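You operate a simulated robot arm through the tools that you are given. There is no shell and no other tool.

The job below is to be done with a simulated two-armed robot. You get a single attempt, and the scene is never put back.

Task
Move the brown plug to the grey rail's blue socket and set its gold arc to its brightest.
Fine: rail off before the plug moves and on again after; light the arc with the green button.

Only the result counts: the job must be done as asked and must still hold three seconds after the hand-in. Knocking over, shifting, dropping, spilling or breaking anything else fails it.

Robot
Two 7-joint arms with fingered hands on one trunk that stands fixed in place. Base frame: the origin is at the foot of the trunk, x ahead of it, y to its left, z up; the work surface is at about z = 780. Readings come in mm, degrees, newtons and seconds.
The left shoulder is at [70, 139, 1008], the right one opposite. With the tool pointing down near the work surface each hand reaches from about 460 to 840 mm from the base axis, measured 20 degrees to its own side. Payload 3.9 kg a hand.
Tool frame (each hand has its own): the origin (TCP) lies between the finger pads and is the grasp point; the fingertips stand 29 mm ahead of it; z points along the fingers, y is the line along which they close. The gripper opens to 100 mm; its body begins 34 mm behind the TCP. The gripper is a hand of 5 fingers: y runs from the thumb to the fingers, the wrist lies at [-15, -105, -177] in the tool frame, and closing takes about 1.5 s.
Orientation is that of the tool frame in the base frame, as [roll, pitch, yaw] about the fixed x, y, z axes, in that order (R = Rz(yaw) Ry(pitch) Rx(roll)). With the fingers straight down and the wrist toward the robot, the tool's x, y and z point along [0, 1, 0], [1, 0, 0] and [0, 0, -1] of the base frame.

Tools
- The arms move only by the tool nudge_tool. It takes "left_deltas", "right_deltas" or both (then of equal length, played together; a hand with none holds still); each is a list that holds one entry, the list of rows, each a list of 7 numbers: the shift along the tool's x, y, z in units of 30 mm (1.0 is 30 mm), then the turn, a rotation vector about the tool's x, y, z in units of 6 degrees (1.0 is 6 degrees), then the closure, from 0 (fully open) to 1 (shut). In form: [[[dx, dy, dz, rx, ry, rz, grip], ...]]. A call has 1 to 20 rows; each row shifts and turns the commanded pose from where the row before left it, along the tool's axes as they then stand. A call with a number of a shift or a turn outside -1 to 1 is refused whole. Each row takes 0.2 s and may step no farther than 50 mm and 8.6 degrees from the row before; otherwise, or with a gripper value out of range, the whole call is refused. Where a pose cannot be reached the arm comes as near as it can. A force on the tool above 40 N (or 10 N above the force at the start of the call, whichever is more), or a blocked arm, ends the call early, and 0.2 s more pass. The fingers move at their own pace (about 153 mm/s each) and stop on an object; they squeeze with about 24 N. The grip force told is the motor's: it shows also when the fingers shut on nothing. Time passes only in rows, and 0.2 s behind the last, so rows that do not move let the fingers close. It gives the time, the measured TCP pose, the force on the tool (base axes), the opening and the grip force at its end, in the units of the frame above (readings bear some noise), with the torque about the TCP (base axes, N m) and any sound that the robot's microphone picked up, and new pictures: "views" is both (left out), scene, wrist or none (wrist: the cameras of the hands that moved).
- Cameras (640 x 400 px; columns grow to the right, rows downward): "scene" is now at [124.1, 48.7, 1324.2]; the picture's right is [0.54, -0.84, 0.00], its down [-0.51, -0.32, -0.80] and it looks along [0.68, 0.43, -0.60] (base axes); focal length 243 px, centre (320, 200). "left" rides on the left gripper at [-66, -86, -121] in its tool frame; the picture's right is [-0.76, -0.31, 0.58], its down [0.59, -0.70, 0.40] and it looks along [0.28, 0.64, 0.71] (tool axes); focal length 247 px, centre (320, 200). "right" rides on the right gripper at [66, -86, -121] in its tool frame; the picture's right is [-0.76, 0.31, -0.58], its down [-0.59, -0.70, 0.40] and it looks along [-0.28, 0.64, 0.71] (tool axes); focal length 247 px, centre (320, 200). There is no depth. A picture from a camera that has moved, and an enlarged one, comes with that camera's place and axes in the base frame and with its lens.
- raise_lower(by): slides the trunk up (or, below 0, down) by that many mm; the arms and the scene camera ride with it, the base frame stays. It gives what a move gives, with no picture.
- grasp_type(shape, hand): the hand has 5 fingers and takes this shape, open, in about a second: jaw (thumb against the fingers, like two jaws); tri (thumb and two fingers); tip (a fingertip pinch); poke (one finger out to press); point (the index stretched); flat (the hand flat); cup (the hand cupped); fist (a fist). The gripper value then closes the fingers along that shape, each until it touches; the sizes above hold for jaw. It gives what a move gives, with no picture.
- turn_head(pan, tilt): turns the head with the scene camera to pan (to the left, within 86 degrees either way) and tilt (down, from -29 to 69), counted from straight ahead of the robot. It gives what a move gives, and a new picture of the scene camera.
- inspect(camera, box): a new picture of the part [left, top, right, bottom] of that camera's present view, enlarged. No time passes.
- finish_job(): hands the job in; it is judged then, once.

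Places have to be worked out from the pictures, the camera data and where the tool is seen. Open the grippers and draw the arms clear of the work before you hand the job in, unless the task says otherwise.

The tools are called after "Request:" as a command line: name --argument value ..., lists and objects as JSON in quotes. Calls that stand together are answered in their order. nudge_tool: Moves the arms, as the interface text tells. Its arguments: {"type":"object","properties":{"left_deltas":{"type":"array"},"right_deltas":{"type":"array"},"views":{"type":"string","enum":["both","scene","wrist","none"]}},"required":[]} The other tools are called the same way: raise_lower (by) moves the trunk up or down; grasp_type (shape, hand) gives the hand a shape; turn_head (pan, tilt) turns the head that bears the scene camera; inspect (camera, box) takes an enlarged picture of a part of a camera's view; finish_job () hands the job in.

At the start:

```text
clock: 0.0
left_position: [411.8, 434.5, 1170.8]
left_ee_rot: [180.0, 0.0, 112.1]
left_wrist_force: [-0.1, -0.2, 0.3]
left_ft_torque: [-0.01, 0.01, 0.01]
left_width: 99.7
left_gripper_force: 0.1
left_shape: jaw
right_position: [499.2, -0.2, 1041.3]
right_ee_rot: [179.9, -0.1, 112.0]
right_wrist_force: [0.8, 0.7, -0.4]
right_ft_torque: [-0.03, -0.04, 0.0]
right_width: 99.9
right_gripper_force: 0.0
right_shape: jaw
trunk travel left (down, up): [-650.0, 190.0]
head pan, tilt (commanded): [32.4, 36.9]
```

scene: 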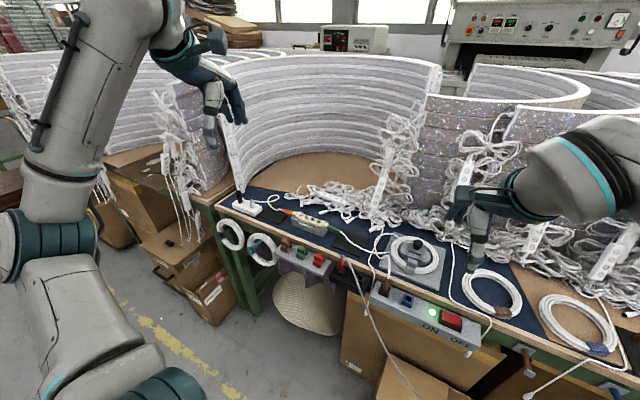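
right: 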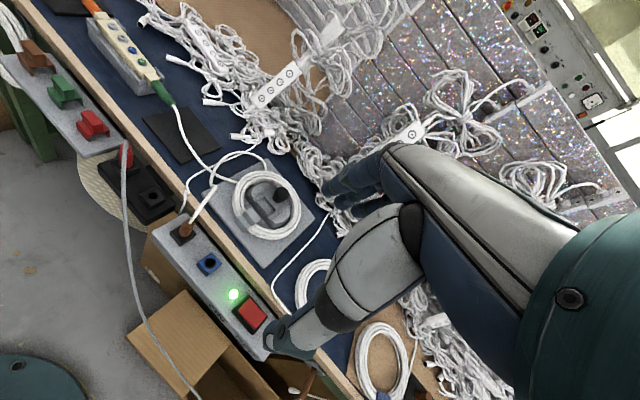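
left: 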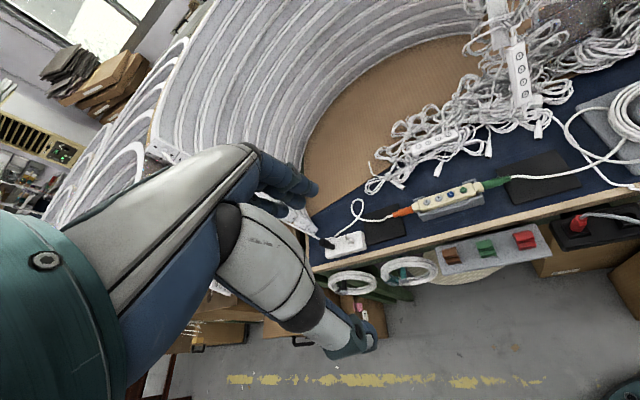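

The pictures show a grey rail at the table's front edge with a red rocker switch, a green lamp, a blue socket and a socket holding a brown plug. I enlarge several parts before moving anything.

Request:
inspect --camera "scene" --box '[340, 230, 500, 350]'

Request:
inspect --camera "right" --box '[120, 160, 320, 360]'

Request:
inspect --camera "right" --box '[0, 0, 240, 160]'

Request:
inspect --camera "left" --box '[300, 120, 640, 300]'

```text
3.33 times, centred on (420, 290) of scene
camera zoom: at [124.1, 48.7, 1324.2], right [0.54, -0.84, 0.0], down [-0.51, -0.32, -0.8], along [0.68, 0.43, -0.6], focal length 808 px, centre (-13, -100)
```

zoom: 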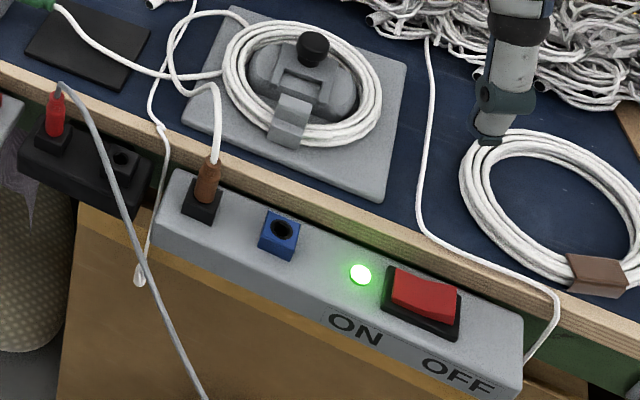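

```text
2.00 times, centred on (220, 260) of right
camera zoom: at [394.9, 29.0, 1163.1], right [0.57, -0.59, 0.58], down [-0.43, -0.81, -0.4], along [0.7, -0.02, -0.71], focal length 494 px, centre (520, 80)
```

zoom: 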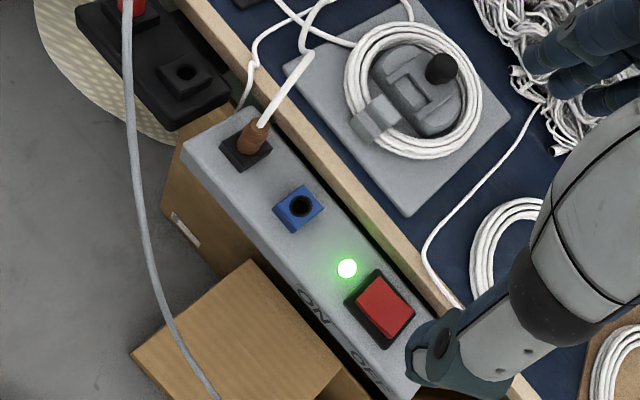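

```text
2.50 times, centred on (120, 80) of right
camera zoom: at [394.9, 29.0, 1163.1], right [0.57, -0.59, 0.58], down [-0.43, -0.81, -0.4], along [0.7, -0.02, -0.71], focal length 617 px, centre (820, 500)
```

zoom: 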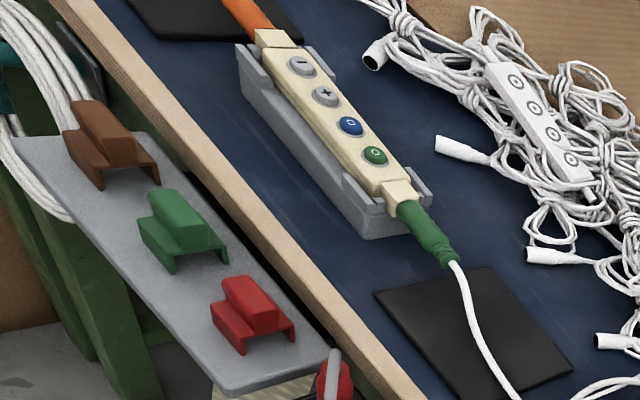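

```text
1.88 times, centred on (470, 210) of left
camera zoom: at [357.6, 342.6, 1290.1], right [0.0, -0.82, -0.58], down [-0.87, 0.28, -0.4], along [0.49, 0.5, -0.71], focal length 465 px, centre (38, 181)
```

zoom: 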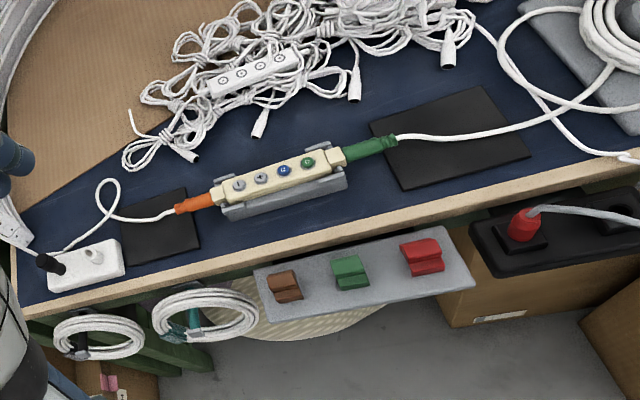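

The rail runs about along y at x≈510, with the plug at y≈97, the blue socket near y≈42 and the rocker near y≈-53. The controller with its buttons is near (608, 355). I inspect the arcs and the cable path next.

Request:
inspect --camera "scene" --box '[210, 180, 420, 310]'

Request:
inspect --camera "scene" --box '[220, 40, 460, 200]'

Request:
inspect --camera "scene" --box '[0, 40, 240, 200]'

Request:
inspect --camera "scene" --box '[400, 0, 640, 160]'

Request:
inspect --camera "right" --box '[120, 90, 340, 260]'

```text
3.05 times, centred on (315, 245) of scene
camera zoom: at [124.1, 48.7, 1324.2], right [0.54, -0.84, 0.0], down [-0.51, -0.32, -0.8], along [0.68, 0.43, -0.6], focal length 739 px, centre (335, 63)
```

zoom: 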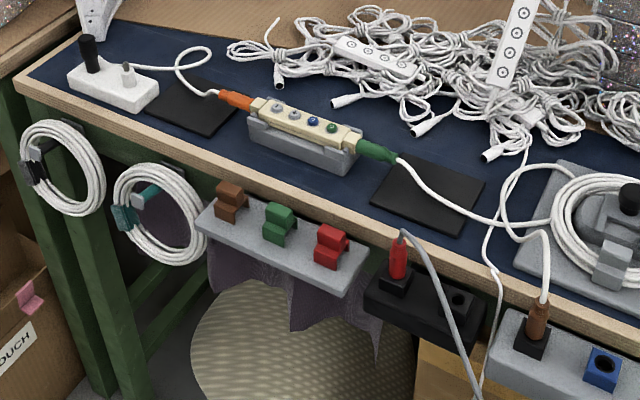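

```text
2.50 times, centred on (340, 120) of scene
camera zoom: at [124.1, 48.7, 1324.2], right [0.54, -0.84, 0.0], down [-0.51, -0.32, -0.8], along [0.68, 0.43, -0.6], focal length 606 px, centre (270, 400)
```

zoom: 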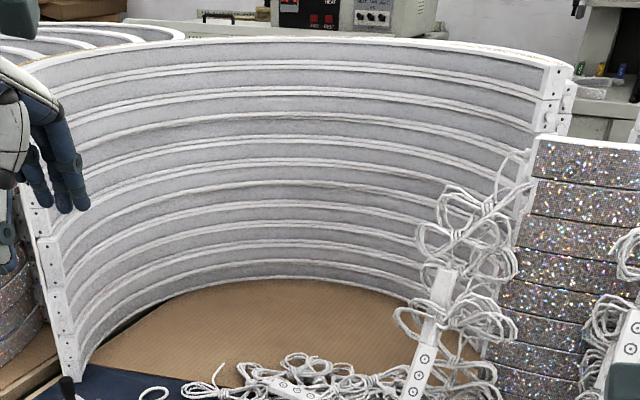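

```text
2.50 times, centred on (120, 120) of scene
camera zoom: at [124.1, 48.7, 1324.2], right [0.54, -0.84, 0.0], down [-0.51, -0.32, -0.8], along [0.68, 0.43, -0.6], focal length 606 px, centre (820, 400)
```

zoom: 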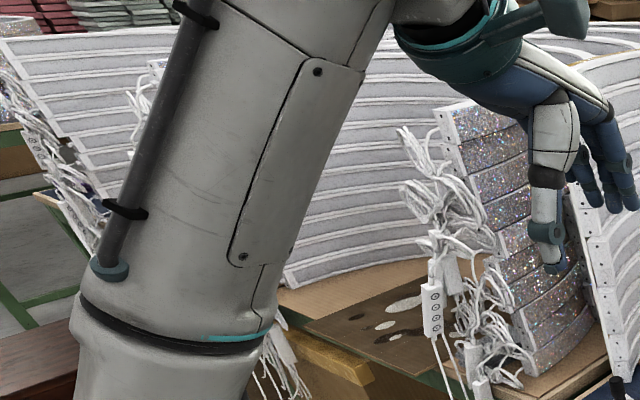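

```text
2.50 times, centred on (520, 80) of scene
camera zoom: at [124.1, 48.7, 1324.2], right [0.54, -0.84, 0.0], down [-0.51, -0.32, -0.8], along [0.68, 0.43, -0.6], focal length 606 px, centre (-180, 500)
```

zoom: 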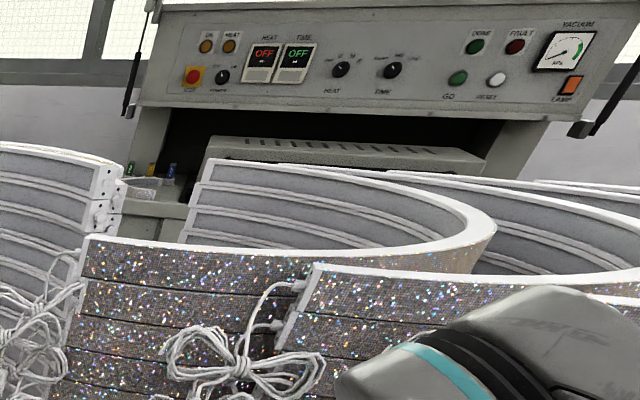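

```text
2.35 times, centred on (230, 175) of right
camera zoom: at [394.9, 29.0, 1163.1], right [0.57, -0.59, 0.58], down [-0.43, -0.81, -0.4], along [0.7, -0.02, -0.71], focal length 581 px, centre (532, 259)
```

zoom: 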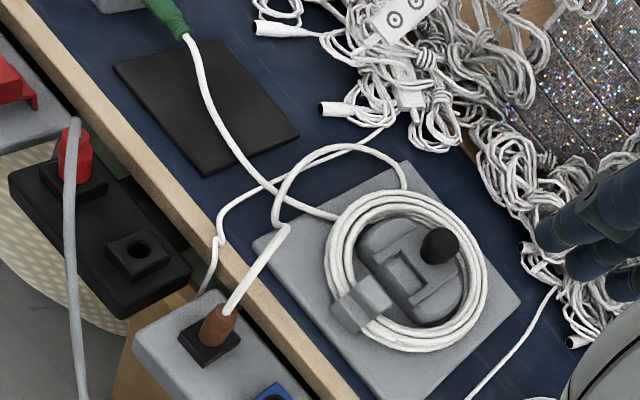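

I turn the head toward the rail to measure it more accurately, since no arm has to move for that.

Request:
turn_head --pan 5 --tilt 52

```text
clock: 0.9
left_position: [411.7, 436.0, 1171.2]
left_ee_rot: [179.9, 0.0, 112.0]
left_wrist_force: [-0.1, -0.2, -0.2]
left_ft_torque: [0.04, -0.02, 0.0]
left_width: 99.9
left_gripper_force: 0.0
left_shape: jaw
right_position: [498.7, 1.0, 1042.4]
right_ee_rot: [179.8, -0.1, 112.0]
right_wrist_force: [0.5, 0.7, 0.0]
right_ft_torque: [0.0, 0.0, 0.02]
right_width: 99.9
right_gripper_force: 0.2
right_shape: jaw
trunk travel left (down, up): [-650.0, 190.0]
head pan, tilt (commanded): [5.0, 52.0]
camera scene: at [125.5, 8.8, 1302.7], right [0.09, -1.0, 0.0], down [-0.78, -0.07, -0.62], along [0.61, 0.05, -0.79], focal length 243 px, centre (320, 200)
```

scene: 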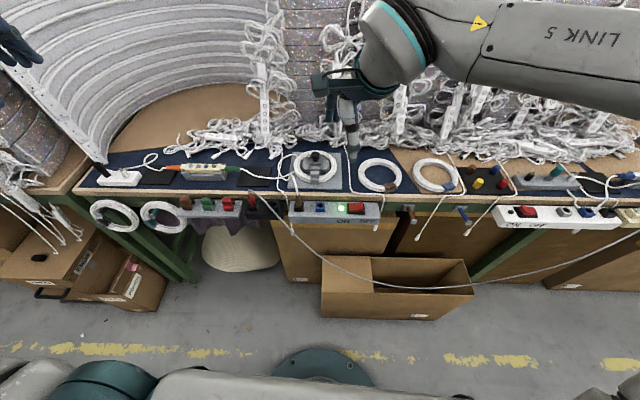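

The head now sees the whole front. I enlarge the grey rail, the controller and the left-hand box.

Request:
inspect --camera "scene" --box '[280, 145, 400, 225]'

Request:
inspect --camera "scene" --box '[150, 140, 270, 220]'

Request:
inspect --camera "scene" --box '[70, 140, 190, 220]'

Request:
inspect --camera "scene" --box '[400, 130, 640, 250]'

```text
5.00 times, centred on (340, 185) of scene
camera zoom: at [125.5, 8.8, 1302.7], right [0.09, -1.0, 0.0], down [-0.78, -0.07, -0.62], along [0.61, 0.05, -0.79], focal length 1213 px, centre (220, 275)
```

zoom: 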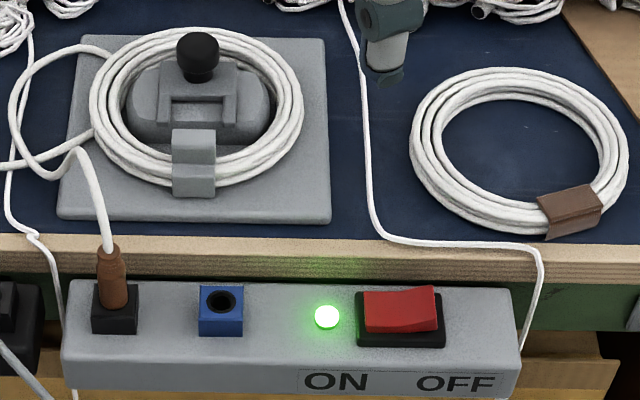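

```text
5.00 times, centred on (210, 180) of scene
camera zoom: at [125.5, 8.8, 1302.7], right [0.09, -1.0, 0.0], down [-0.78, -0.07, -0.62], along [0.61, 0.05, -0.79], focal length 1213 px, centre (870, 300)
```

zoom: 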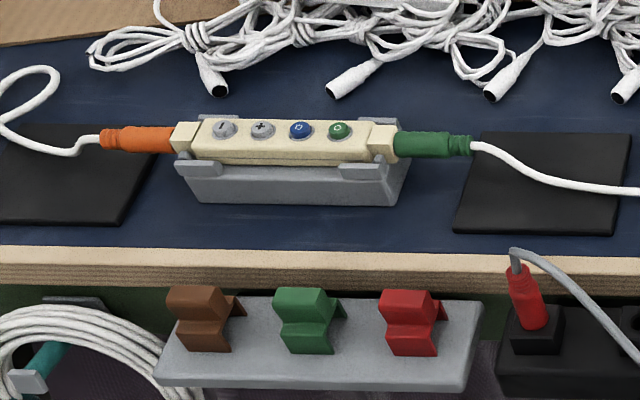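

```text
5.00 times, centred on (130, 180) of scene
camera zoom: at [125.5, 8.8, 1302.7], right [0.09, -1.0, 0.0], down [-0.78, -0.07, -0.62], along [0.61, 0.05, -0.79], focal length 1213 px, centre (1270, 300)
```

zoom: 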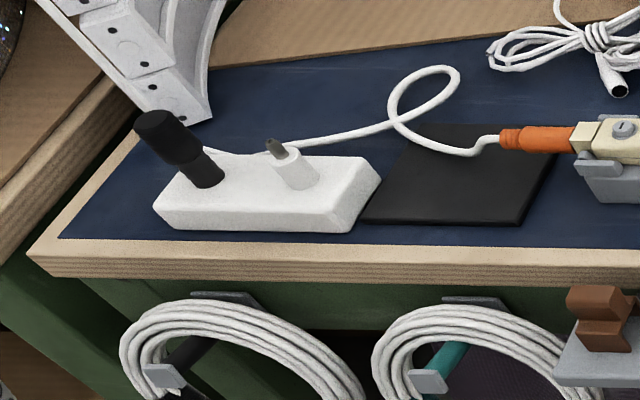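

```text
2.67 times, centred on (520, 190) of scene
camera zoom: at [125.5, 8.8, 1302.7], right [0.09, -1.0, 0.0], down [-0.78, -0.07, -0.62], along [0.61, 0.05, -0.79], focal length 647 px, centre (-213, 227)
```

zoom: 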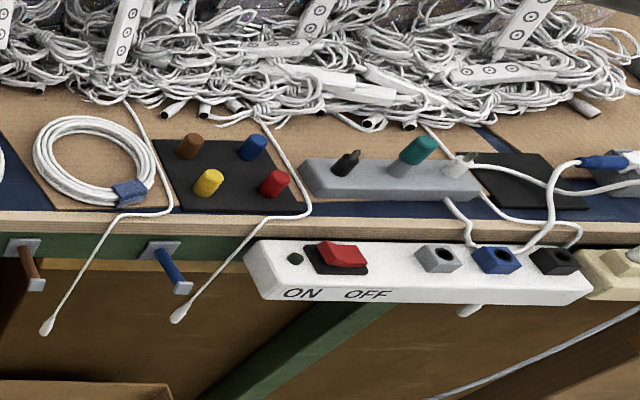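

The blue socket hole triangulates to about (513, 42, 783), the plug body to (514, 98, 783–820), and the table edge to x≈548. I shape both hands to "poke" and turn the head to see where the poking finger sits.

Request:
grasp_type --shape "poke" --hand "right"

Request:
turn_head --pan 0 --tilt 38

```text
clock: 1.8
left_position: [411.8, 435.5, 1171.9]
left_ee_rot: [-180.0, -0.1, 112.1]
left_wrist_force: [-1.2, -0.5, 0.4]
left_ft_torque: [-0.01, -0.02, -0.01]
left_width: 99.5
left_gripper_force: 0.1
left_shape: jaw
right_position: [497.1, 0.3, 1042.0]
right_ee_rot: [179.8, -0.1, 112.0]
right_wrist_force: [0.8, 0.0, 0.5]
right_ft_torque: [0.0, 0.0, 0.01]
right_width: 0.0
right_gripper_force: 0.0
right_shape: poke
trunk travel left (down, up): [-650.0, 190.0]
head pan, tilt (commanded): [5.0, 52.0]
```

```text
clock: 2.6
left_position: [411.4, 436.4, 1172.1]
left_ee_rot: [179.9, -0.1, 112.0]
left_wrist_force: [-0.4, 0.3, -0.6]
left_ft_torque: [0.0, 0.0, -0.02]
left_width: 99.6
left_gripper_force: 0.1
left_shape: jaw
right_position: [499.2, 0.5, 1040.6]
right_ee_rot: [179.9, -0.2, 112.1]
right_wrist_force: [0.1, -0.3, -0.7]
right_ft_torque: [0.0, -0.01, -0.03]
right_width: 0.0
right_gripper_force: 0.1
right_shape: poke
trunk travel left (down, up): [-650.0, 190.0]
head pan, tilt (commanded): [0.0, 38.0]
camera scene: at [136.9, 2.1, 1322.4], right [0.0, -1.0, 0.0], down [-0.62, 0.0, -0.79], along [0.79, 0.0, -0.62], focal length 243 px, centre (320, 200)
```

scene: 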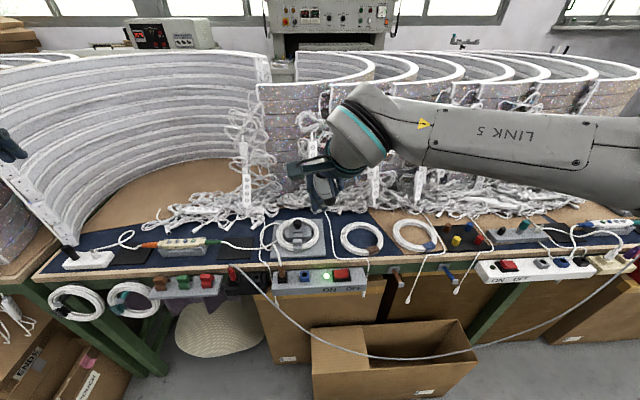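

The right hand shows near the centre of the view; I enlarge it to see where the poking fingertip is.

Request:
inspect --camera "scene" --box '[270, 120, 410, 220]'

Request:
inspect --camera "right" --box '[0, 0, 640, 400]'

```text
4.00 times, centred on (340, 170) of scene
camera zoom: at [136.9, 2.1, 1322.4], right [0.0, -1.0, 0.0], down [-0.62, 0.0, -0.79], along [0.79, 0.0, -0.62], focal length 970 px, centre (240, 320)
```

zoom: 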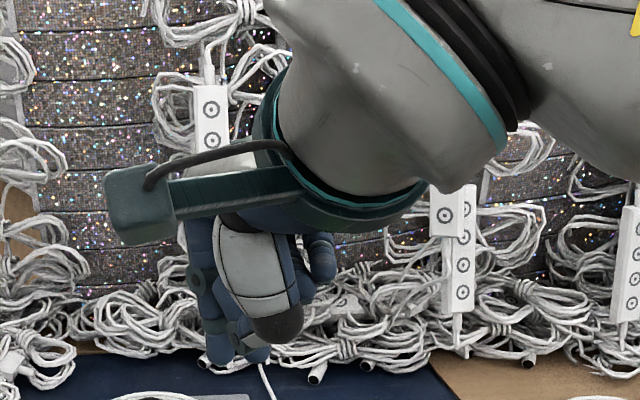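

```text
1.00 times, centred on (320, 200) of right (not enlarged: the box is as wide or as high as the picture)
camera zoom: at [394.8, 29.0, 1163.1], right [0.57, -0.59, 0.58], down [-0.43, -0.81, -0.4], along [0.7, -0.02, -0.71], focal length 247 px, centre (320, 200)
```

zoom: 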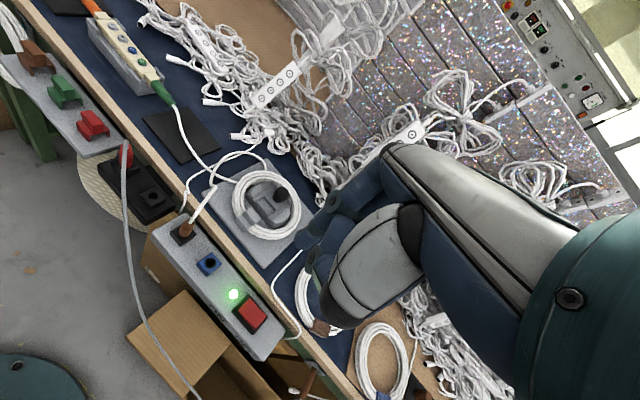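

The projected TCP lies at (243, 318) of that enlargement, so the fingertip sits close below it. I enlarge the right wrist camera view of the hand to identify the poking finger.

Request:
inspect --camera "right" --box '[270, 130, 470, 350]'

Request:
inspect --camera "scene" --box '[295, 165, 355, 215]'

```text
1.82 times, centred on (370, 240) of right
camera zoom: at [394.8, 29.0, 1163.1], right [0.57, -0.59, 0.58], down [-0.43, -0.81, -0.4], along [0.7, -0.02, -0.71], focal length 449 px, centre (229, 127)
```

zoom: 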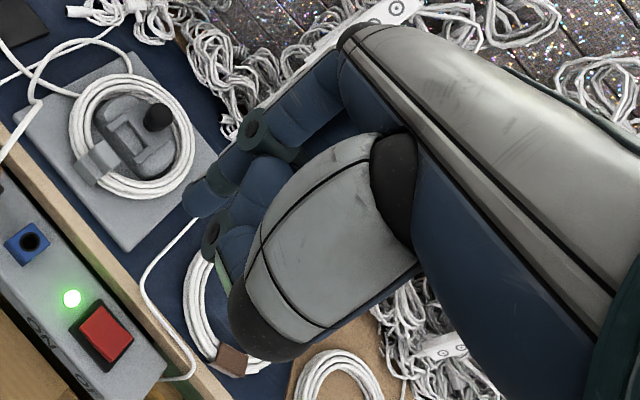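

```text
8.00 times, centred on (325, 190) of scene
camera zoom: at [136.9, 2.1, 1322.4], right [0.0, -1.0, 0.0], down [-0.62, 0.0, -0.79], along [0.79, 0.0, -0.62], focal length 1940 px, centre (280, 280)
```

zoom: 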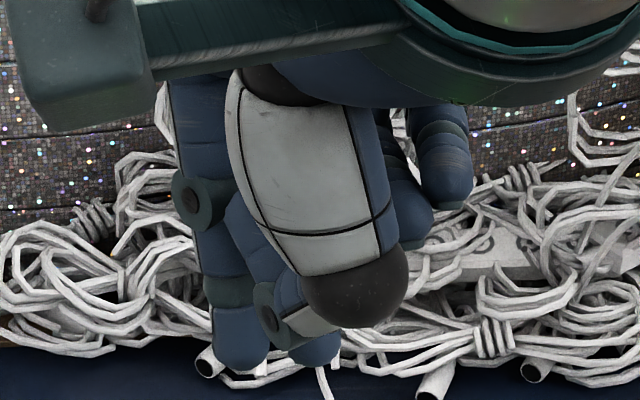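

The index tip triangulates to roughly TCP+[7, 5, 30] in tool axes, but a second finger looks nearly as long. I close the poke shape in place to see whether the other fingers fold away.

Request:
nudge_tool --right_deltas '[[[0, 0, 0, 0, 0, 0, 1], [0, 0, 0, 0, 0, 0, 1], [0, 0, 0, 0, 0, 0, 1], [0, 0, 0, 0, 0, 0, 1], [0, 0, 0, 0, 0, 0, 1], [0, 0, 0, 0, 0, 0, 1]]]' --views "none"

Request:
inspect --camera "scene" --box '[295, 165, 355, 215]'

Request:
inspect --camera "right" --box '[270, 130, 470, 350]'

```text
clock: 4.0
left_position: [411.5, 434.0, 1171.1]
left_ee_rot: [-180.0, 0.0, 112.1]
left_wrist_force: [0.3, 0.1, -0.3]
left_ft_torque: [-0.03, 0.02, -0.02]
left_width: 99.7
left_gripper_force: 0.1
left_shape: jaw
right_position: [498.4, 1.9, 1040.9]
right_ee_rot: [179.9, -0.1, 112.0]
right_wrist_force: [0.0, 0.6, 0.0]
right_ft_torque: [0.04, -0.02, 0.03]
right_width: 0.0
right_gripper_force: 0.0
right_shape: poke
trunk travel left (down, up): [-650.0, 190.0]
head pan, tilt (commanded): [0.0, 38.0]
```

```text
8.00 times, centred on (325, 190) of scene
camera zoom: at [136.9, 2.1, 1322.5], right [0.0, -1.0, 0.0], down [-0.62, 0.0, -0.79], along [0.79, 0.0, -0.62], focal length 1940 px, centre (280, 280)
```

zoom: 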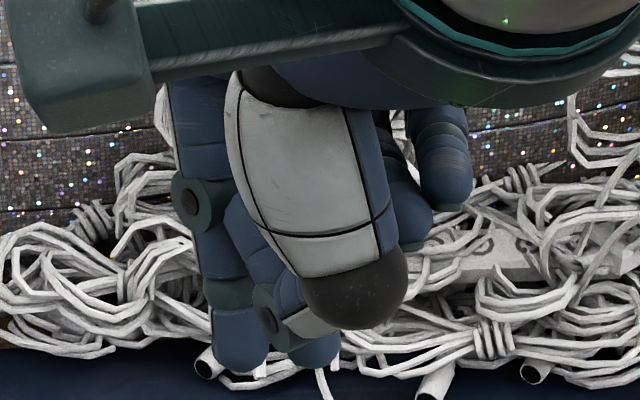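

```text
1.82 times, centred on (370, 240) of right
camera zoom: at [394.9, 29.0, 1163.1], right [0.57, -0.59, 0.58], down [-0.43, -0.81, -0.4], along [0.7, -0.02, -0.71], focal length 449 px, centre (229, 127)
```

zoom: 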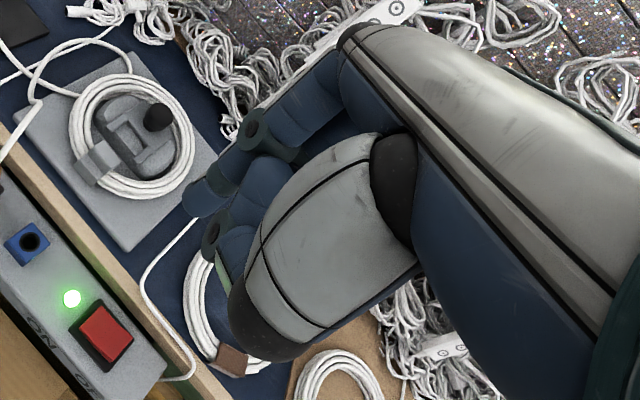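

Closing changes nothing in the poke shape. I try the "point" shape to compare how far the index stands out.

Request:
grasp_type --shape "point" --hand "right"

Request:
inspect --camera "scene" --box '[295, 165, 355, 215]'

Request:
inspect --camera "right" --box '[270, 130, 470, 350]'

```text
clock: 4.9
left_position: [410.3, 434.6, 1171.1]
left_ee_rot: [180.0, 0.0, 112.0]
left_wrist_force: [0.4, 1.0, 0.6]
left_ft_torque: [0.02, -0.02, 0.03]
left_width: 99.9
left_gripper_force: 0.1
left_shape: jaw
right_position: [498.4, 0.9, 1041.5]
right_ee_rot: [179.9, -0.1, 112.0]
right_wrist_force: [0.1, 1.2, 0.1]
right_ft_torque: [0.03, -0.02, -0.03]
right_width: 0.0
right_gripper_force: 0.0
right_shape: point
trunk travel left (down, up): [-650.0, 190.0]
head pan, tilt (commanded): [0.0, 38.0]
```

```text
8.00 times, centred on (325, 190) of scene
camera zoom: at [136.9, 2.1, 1322.5], right [0.0, -1.0, 0.0], down [-0.62, 0.0, -0.79], along [0.79, 0.0, -0.62], focal length 1940 px, centre (280, 280)
```

zoom: 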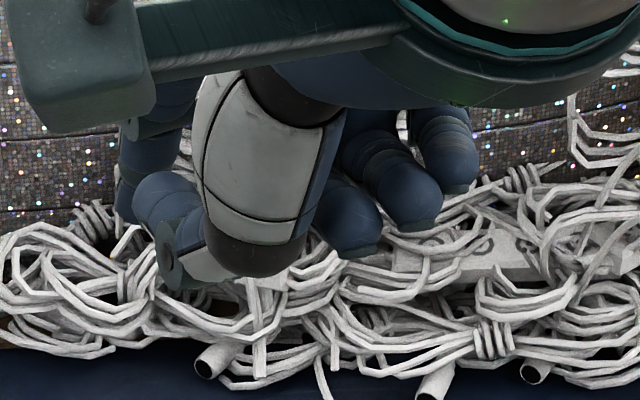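

```text
1.82 times, centred on (370, 240) of right
camera zoom: at [394.9, 29.0, 1163.1], right [0.57, -0.59, 0.58], down [-0.43, -0.81, -0.4], along [0.7, -0.02, -0.71], focal length 449 px, centre (229, 127)
```

zoom: 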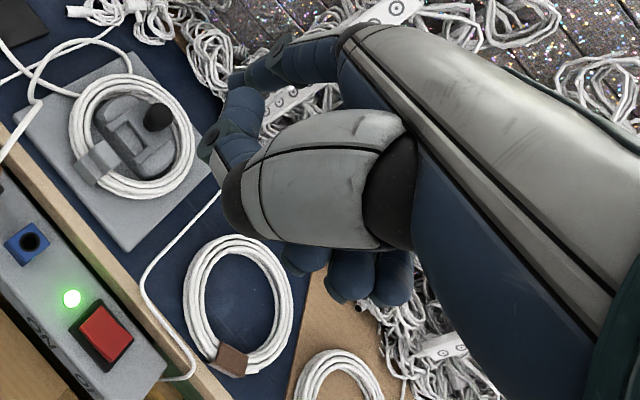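

The "point" shape swings the index forward, so poke with its tip about 30 mm ahead of the TCP suits pressing better. I go back to poke and bring the right index tip about 35 mm above the rocker's raised OFF half, near (515, -66).

Request:
grasp_type --shape "poke" --hand "right"

Request:
nudge_tool --right_deltas '[[[-0.314, -0.061, 0.794, 0, 0, 0, 0], [-0.314, -0.061, 0.794, 0, 0, 0, 0], [-0.314, -0.061, 0.794, 0, 0, 0, 0], [-0.314, -0.061, 0.794, 0, 0, 0, 0], [-0.314, -0.061, 0.794, 0, 0, 0, 0], [-0.314, -0.061, 0.794, 0, 0, 0, 0], [-0.314, -0.061, 0.794, 0, 0, 0, 0], [-0.314, -0.061, 0.794, 0, 0, 0, 0]]]' --views "both"

```text
clock: 5.8
left_position: [411.4, 433.9, 1173.0]
left_ee_rot: [180.0, -0.1, 112.0]
left_wrist_force: [0.3, 0.2, 0.8]
left_ft_torque: [-0.02, 0.01, 0.01]
left_width: 99.6
left_gripper_force: 0.1
left_shape: jaw
right_position: [498.8, 0.7, 1041.5]
right_ee_rot: [179.9, -0.1, 112.0]
right_wrist_force: [-0.2, 0.2, -1.1]
right_ft_torque: [0.05, 0.02, 0.02]
right_width: 0.2
right_gripper_force: 0.1
right_shape: poke
trunk travel left (down, up): [-650.0, 190.0]
head pan, tilt (commanded): [0.0, 38.0]
```

```text
clock: 7.6
left_position: [411.8, 435.1, 1172.1]
left_ee_rot: [180.0, 0.0, 112.1]
left_wrist_force: [-0.3, 1.0, -0.4]
left_ft_torque: [-0.02, -0.02, 0.02]
left_width: 99.7
left_gripper_force: 0.1
left_shape: jaw
right_position: [513.4, -75.5, 851.4]
right_ee_rot: [179.8, -0.1, 112.0]
right_wrist_force: [-0.5, 0.1, -0.8]
right_ft_torque: [0.01, -0.02, 0.04]
right_width: 0.2
right_gripper_force: 0.1
right_shape: poke
trunk travel left (down, up): [-650.0, 190.0]
head pan, tilt (commanded): [0.0, 38.0]
camera scene: at [137.2, 1.7, 1322.5], right [0.0, -1.0, 0.0], down [-0.62, 0.0, -0.79], along [0.79, 0.0, -0.62], focal length 243 px, centre (320, 200)
camera right: at [409.9, -46.9, 973.1], right [0.57, -0.59, 0.58], down [-0.43, -0.81, -0.4], along [0.7, -0.02, -0.71], focal length 247 px, centre (320, 200)
```

scene: 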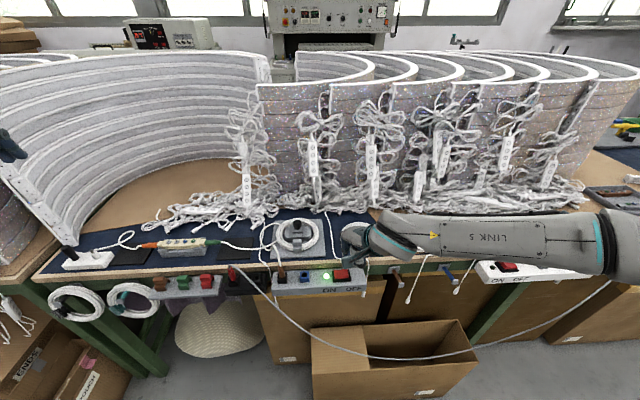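
right: 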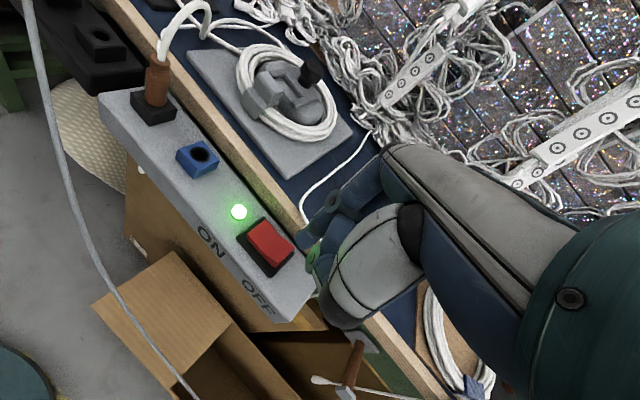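

The hand hovers above the rail with the forearm well clear. I enlarge both views to compare fingertip and rocker.

Request:
inspect --camera "scene" --box '[300, 220, 400, 300]'

Request:
inspect --camera "right" --box '[200, 150, 400, 340]'

```text
5.00 times, centred on (350, 260) of scene
camera zoom: at [137.2, 1.7, 1322.5], right [0.0, -1.0, 0.0], down [-0.62, 0.0, -0.79], along [0.79, 0.0, -0.62], focal length 1213 px, centre (170, -100)
```

zoom: 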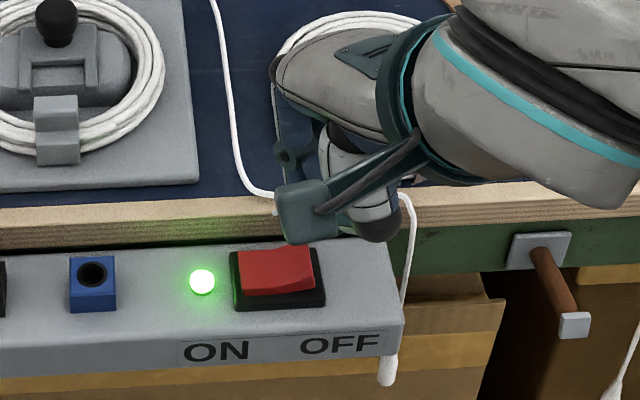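

```text
2.11 times, centred on (300, 245) of right
camera zoom: at [409.9, -46.9, 973.1], right [0.57, -0.59, 0.58], down [-0.43, -0.81, -0.4], along [0.7, -0.02, -0.71], focal length 520 px, centre (362, 105)
```

zoom: 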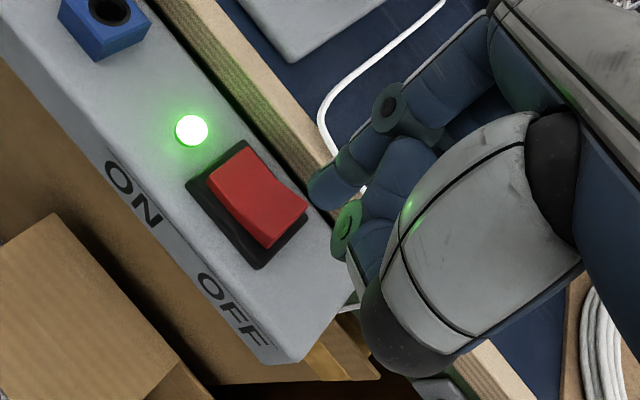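

Both views put the index tip at about (515, -69, 820) and the rocker spanning y -36 to -73 at x≈517. I lower 30 mm with a small correction, then in 3 mm steps to press the OFF half, and look at the force.

Request:
nudge_tool --right_deltas '[[[0.037, 0.087, 0.5, 0, 0, 0, 0], [0, 0, 0.5, 0, 0, 0, 0], [0, 0, 0.1, 0, 0, 0, 0], [0, 0, 0.1, 0, 0, 0, 0], [0, 0, 0.1, 0, 0, 0, 0]]]' --views "both"

```text
clock: 8.8
left_position: [411.9, 435.2, 1171.5]
left_ee_rot: [180.0, 0.1, 111.9]
left_wrist_force: [-0.3, -0.3, 0.1]
left_ft_torque: [0.0, 0.0, -0.01]
left_width: 99.9
left_gripper_force: 0.0
left_shape: jaw
right_position: [516.3, -72.3, 811.6]
right_ee_rot: [179.9, -0.1, 111.9]
right_wrist_force: [-0.2, -0.1, 0.4]
right_ft_torque: [-0.01, -0.01, 0.0]
right_width: 0.1
right_gripper_force: 0.1
right_shape: poke
trunk travel left (down, up): [-650.0, 190.0]
head pan, tilt (commanded): [0.0, 38.0]
camera scene: at [136.9, 2.2, 1322.5], right [0.0, -1.0, 0.0], down [-0.62, 0.0, -0.79], along [0.79, 0.0, -0.62], focal length 243 px, centre (320, 200)
camera right: at [412.1, -43.5, 933.2], right [0.57, -0.59, 0.58], down [-0.43, -0.81, -0.4], along [0.7, -0.02, -0.71], focal length 247 px, centre (320, 200)
```

scene: 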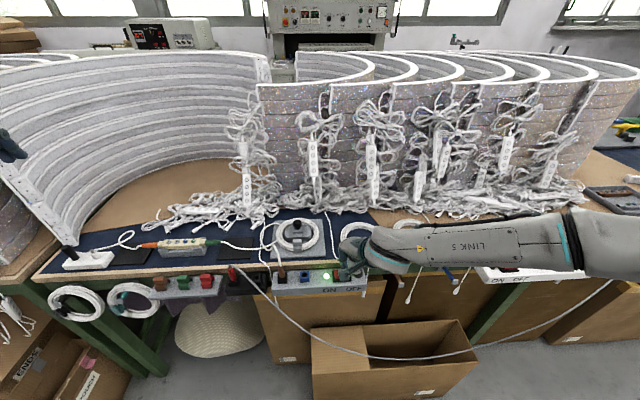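
right: 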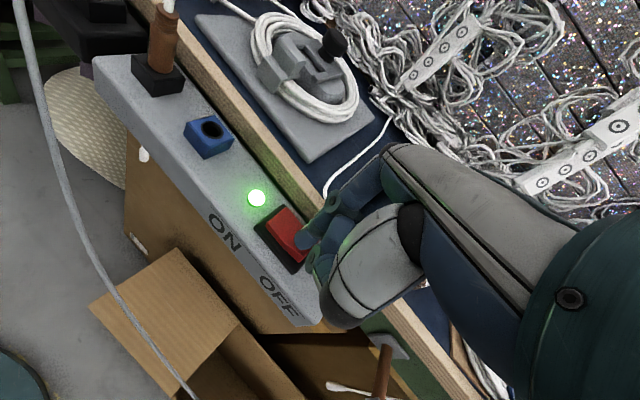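

There is no contact force yet, with the tip by my estimate at z≈781. I enlarge the wrist view before going lower.

Request:
inspect --camera "right" --box '[220, 160, 380, 320]'

Request:
inspect --camera "scene" --box '[310, 230, 390, 300]'

```text
2.50 times, centred on (300, 240) of right
camera zoom: at [412.1, -43.5, 933.2], right [0.57, -0.59, 0.58], down [-0.43, -0.81, -0.4], along [0.7, -0.02, -0.71], focal length 617 px, centre (370, 100)
```

zoom: 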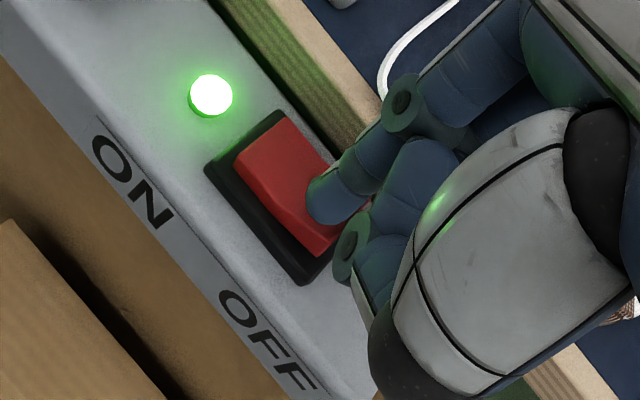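

```text
5.71 times, centred on (350, 265) of scene
camera zoom: at [136.9, 2.2, 1322.5], right [0.0, -1.0, 0.0], down [-0.62, 0.0, -0.79], along [0.79, 0.0, -0.62], focal length 1386 px, centre (149, -171)
```

zoom: 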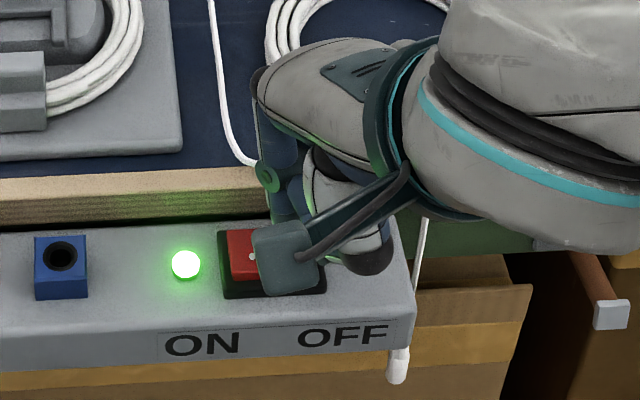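

The tip overlies the OFF half. I lower further in 2 mm steps.

Request:
nudge_tool --right_deltas '[[[0, 0, 0.067, 0, 0, 0, 0], [0, 0, 0.067, 0, 0, 0, 0], [0, 0, 0.067, 0, 0, 0, 0]]]' --views "wrist"

```text
clock: 9.6
left_position: [410.6, 434.4, 1171.0]
left_ee_rot: [-180.0, -0.1, 112.0]
left_wrist_force: [-0.5, -0.3, 0.8]
left_ft_torque: [0.0, 0.02, 0.01]
left_width: 99.7
left_gripper_force: 0.0
left_shape: jaw
right_position: [515.9, -72.1, 806.7]
right_ee_rot: [180.0, -0.1, 112.1]
right_wrist_force: [-0.5, -1.5, 2.6]
right_ft_torque: [-0.09, 0.0, -0.03]
right_width: 0.0
right_gripper_force: 0.0
right_shape: poke
trunk travel left (down, up): [-650.0, 190.0]
head pan, tilt (commanded): [0.0, 38.0]
camera right: at [411.6, -43.8, 927.6], right [0.57, -0.59, 0.58], down [-0.43, -0.81, -0.4], along [0.7, -0.02, -0.71], focal length 247 px, centre (320, 200)
```

right: 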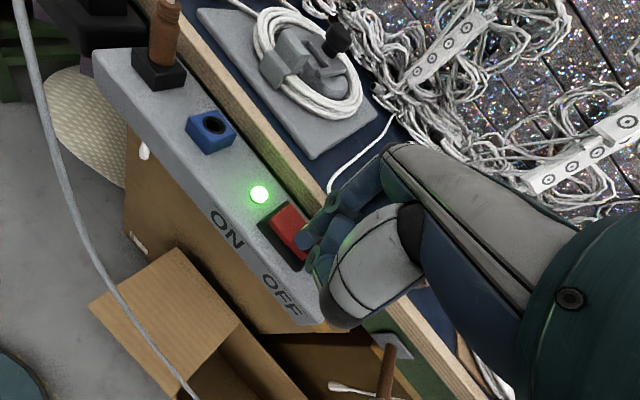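

The reading of 2.6 N upward shows contact with the rocker, but the lamp still glows. I press on in 2 mm steps.

Request:
nudge_tool --right_deltas '[[[0, 0, 0.067, 0, 0, 0, 0], [0, 0, 0.067, 0, 0, 0, 0]]]' --views "wrist"

```text
clock: 10.2
left_position: [409.8, 435.7, 1171.8]
left_ee_rot: [179.8, -0.1, 112.0]
left_wrist_force: [0.4, 0.1, -0.7]
left_ft_torque: [0.02, 0.01, 0.02]
left_width: 99.7
left_gripper_force: 0.1
left_shape: jaw
right_position: [515.5, -72.7, 804.3]
right_ee_rot: [179.5, 0.0, 112.1]
right_wrist_force: [0.3, -6.7, 15.9]
right_ft_torque: [-0.03, -0.04, -0.04]
right_width: 0.0
right_gripper_force: 0.2
right_shape: poke
trunk travel left (down, up): [-650.0, 190.0]
head pan, tilt (commanded): [0.0, 38.0]
camera right: at [410.9, -44.5, 925.6], right [0.56, -0.59, 0.58], down [-0.43, -0.81, -0.4], along [0.71, -0.02, -0.71], focal length 247 px, centre (320, 200)
```

right: 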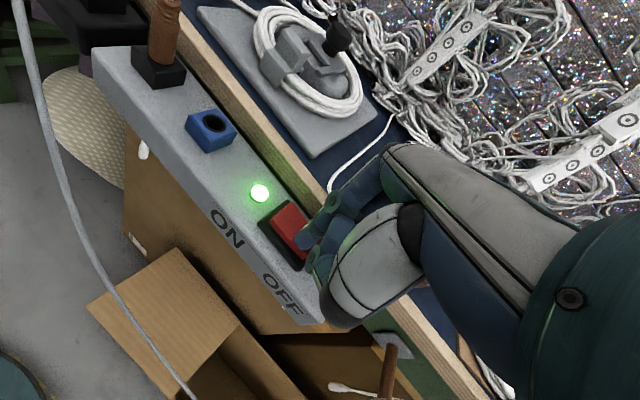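

Force has risen to 16 N without a switch-over. I enlarge to see what the finger is bearing on.

Request:
inspect --camera "right" --box '[220, 160, 380, 320]'

Request:
inspect --camera "scene" --box '[320, 240, 380, 290]'

```text
2.50 times, centred on (300, 240) of right
camera zoom: at [410.9, -44.5, 925.6], right [0.56, -0.59, 0.58], down [-0.43, -0.81, -0.4], along [0.71, -0.02, -0.71], focal length 617 px, centre (370, 100)
```

zoom: 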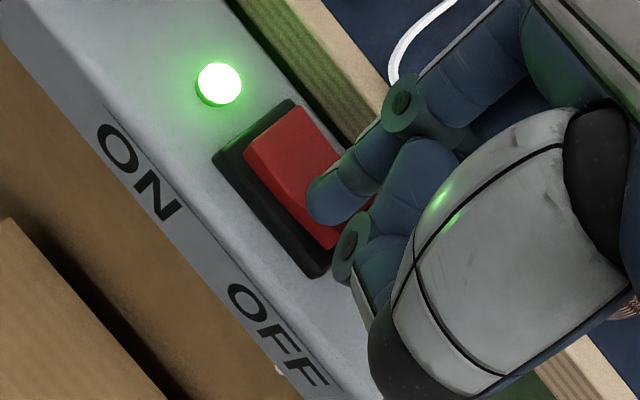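

```text
8.00 times, centred on (350, 265) of scene
camera zoom: at [135.0, 1.1, 1323.0], right [0.0, -1.0, 0.0], down [-0.61, 0.0, -0.79], along [0.79, 0.0, -0.61], focal length 1940 px, centre (80, -320)
```

zoom: 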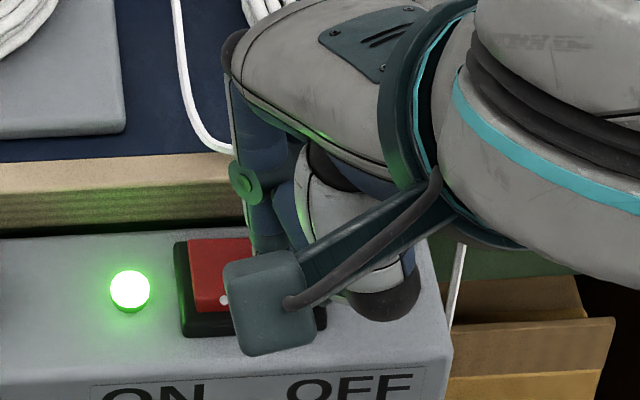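

The sideways force fits a rocker tipping toward OFF, so I keep pressing a little further in small steps.

Request:
nudge_tool --right_deltas '[[[0, 0, 0.05, 0, 0, 0, 0], [0, 0, 0.05, 0, 0, 0, 0]]]' --views "wrist"

```text
clock: 10.8
left_position: [408.6, 433.2, 1172.3]
left_ee_rot: [179.8, 0.0, 112.0]
left_wrist_force: [0.3, -0.2, -0.1]
left_ft_torque: [0.02, 0.01, -0.01]
left_width: 99.7
left_gripper_force: 0.1
left_shape: jaw
right_position: [515.1, -73.3, 801.1]
right_ee_rot: [179.6, -0.1, 111.9]
right_wrist_force: [3.1, -13.7, 23.1]
right_ft_torque: [-0.22, -0.16, -0.04]
right_width: 0.0
right_gripper_force: 0.1
right_shape: poke
trunk travel left (down, up): [-650.0, 190.0]
head pan, tilt (commanded): [0.0, 38.0]
camera right: at [411.1, -45.5, 922.7], right [0.56, -0.59, 0.58], down [-0.43, -0.81, -0.4], along [0.71, -0.02, -0.71], focal length 247 px, centre (320, 200)
```

right: 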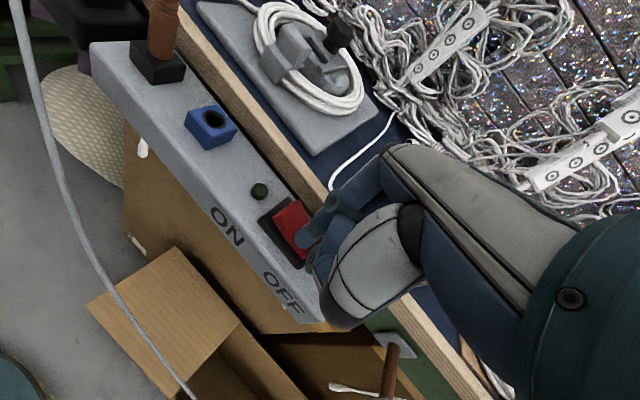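

The lamp has gone dark, so the rail is off. I raise the hand straight up to release the rocker.

Request:
nudge_tool --right_deltas '[[[0, 0, -0.3, 0, 0, 0, 0], [0, 0, -0.7, 0, 0, 0, 0], [0, 0, -1, 0, 0, 0, 0], [0, 0, -1, 0, 0, 0, 0], [0, 0, -1, 0, 0, 0, 0]]]' --views "both"

```text
clock: 12.0
left_position: [410.9, 433.3, 1170.2]
left_ee_rot: [-180.0, -0.1, 112.1]
left_wrist_force: [0.1, -0.1, 0.0]
left_ft_torque: [-0.01, -0.01, 0.03]
left_width: 99.7
left_gripper_force: 0.0
left_shape: jaw
right_position: [515.0, -70.7, 919.6]
right_ee_rot: [179.9, 0.0, 112.1]
right_wrist_force: [0.4, -0.3, 1.0]
right_ft_torque: [0.0, -0.01, -0.01]
right_width: 0.0
right_gripper_force: 0.1
right_shape: poke
trunk travel left (down, up): [-650.0, 190.0]
head pan, tilt (commanded): [0.0, 38.0]
heard: click
camera scene: at [136.5, 1.8, 1322.5], right [0.0, -1.0, 0.0], down [-0.62, 0.0, -0.79], along [0.79, 0.0, -0.62], focal length 243 px, centre (320, 200)
camera right: at [411.3, -42.8, 1041.3], right [0.57, -0.59, 0.58], down [-0.43, -0.81, -0.4], along [0.7, -0.02, -0.71], focal length 247 px, centre (320, 200)
```

scene: 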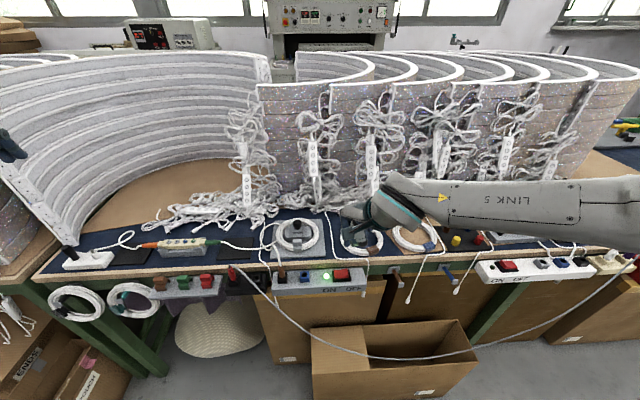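
right: 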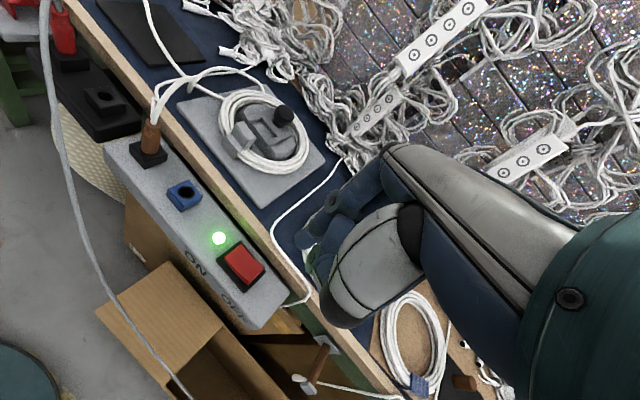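

The lamp lit again with a click on release, so the rocker sprang back without latching. I press again closer to its outer end, where the leverage is better, and deeper this time.

Request:
nudge_tool --right_deltas '[[[-0.198, -0.044, 0.9, 0, 0, 0, 0], [0, 0, 0.9, 0, 0, 0, 0], [0, 0, 0.9, 0, 0, 0, 0], [0, 0, 0.8, 0, 0, 0, 0], [0, 0, 0.2, 0, 0, 0, 0], [0, 0, 0.1, 0, 0, 0, 0]]]' --views "wrist"

Request:
inspect --camera "right" --box '[220, 160, 380, 320]'

```text
clock: 13.4
left_position: [412.4, 435.1, 1170.6]
left_ee_rot: [-180.0, 0.0, 112.0]
left_wrist_force: [0.1, 0.5, 0.7]
left_ft_torque: [-0.04, 0.07, 0.01]
left_width: 99.6
left_gripper_force: 0.0
left_shape: jaw
right_position: [516.5, -78.8, 803.2]
right_ee_rot: [179.9, 0.0, 112.0]
right_wrist_force: [0.5, -0.4, -0.7]
right_ft_torque: [0.02, 0.01, 0.0]
right_width: 0.3
right_gripper_force: 0.0
right_shape: poke
trunk travel left (down, up): [-650.0, 190.0]
head pan, tilt (commanded): [0.0, 38.0]
camera right: at [412.3, -50.0, 925.9], right [0.57, -0.59, 0.58], down [-0.43, -0.81, -0.4], along [0.7, -0.02, -0.71], focal length 247 px, centre (320, 200)
```

right: 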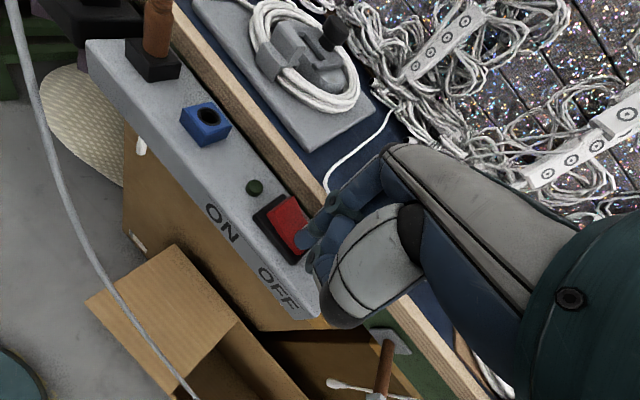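

```text
2.50 times, centred on (300, 240) of right
camera zoom: at [412.3, -50.0, 925.9], right [0.57, -0.59, 0.58], down [-0.43, -0.81, -0.4], along [0.7, -0.02, -0.71], focal length 617 px, centre (370, 100)
```

zoom: 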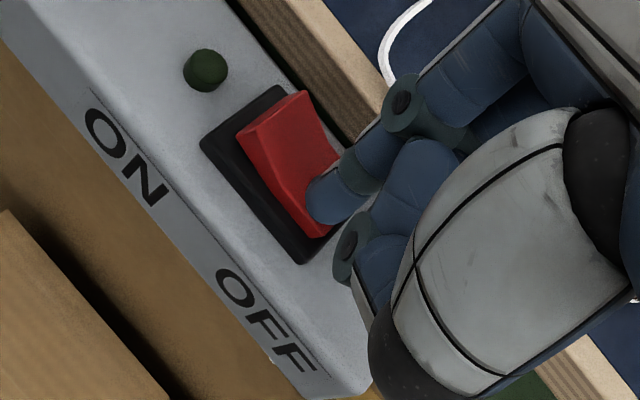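

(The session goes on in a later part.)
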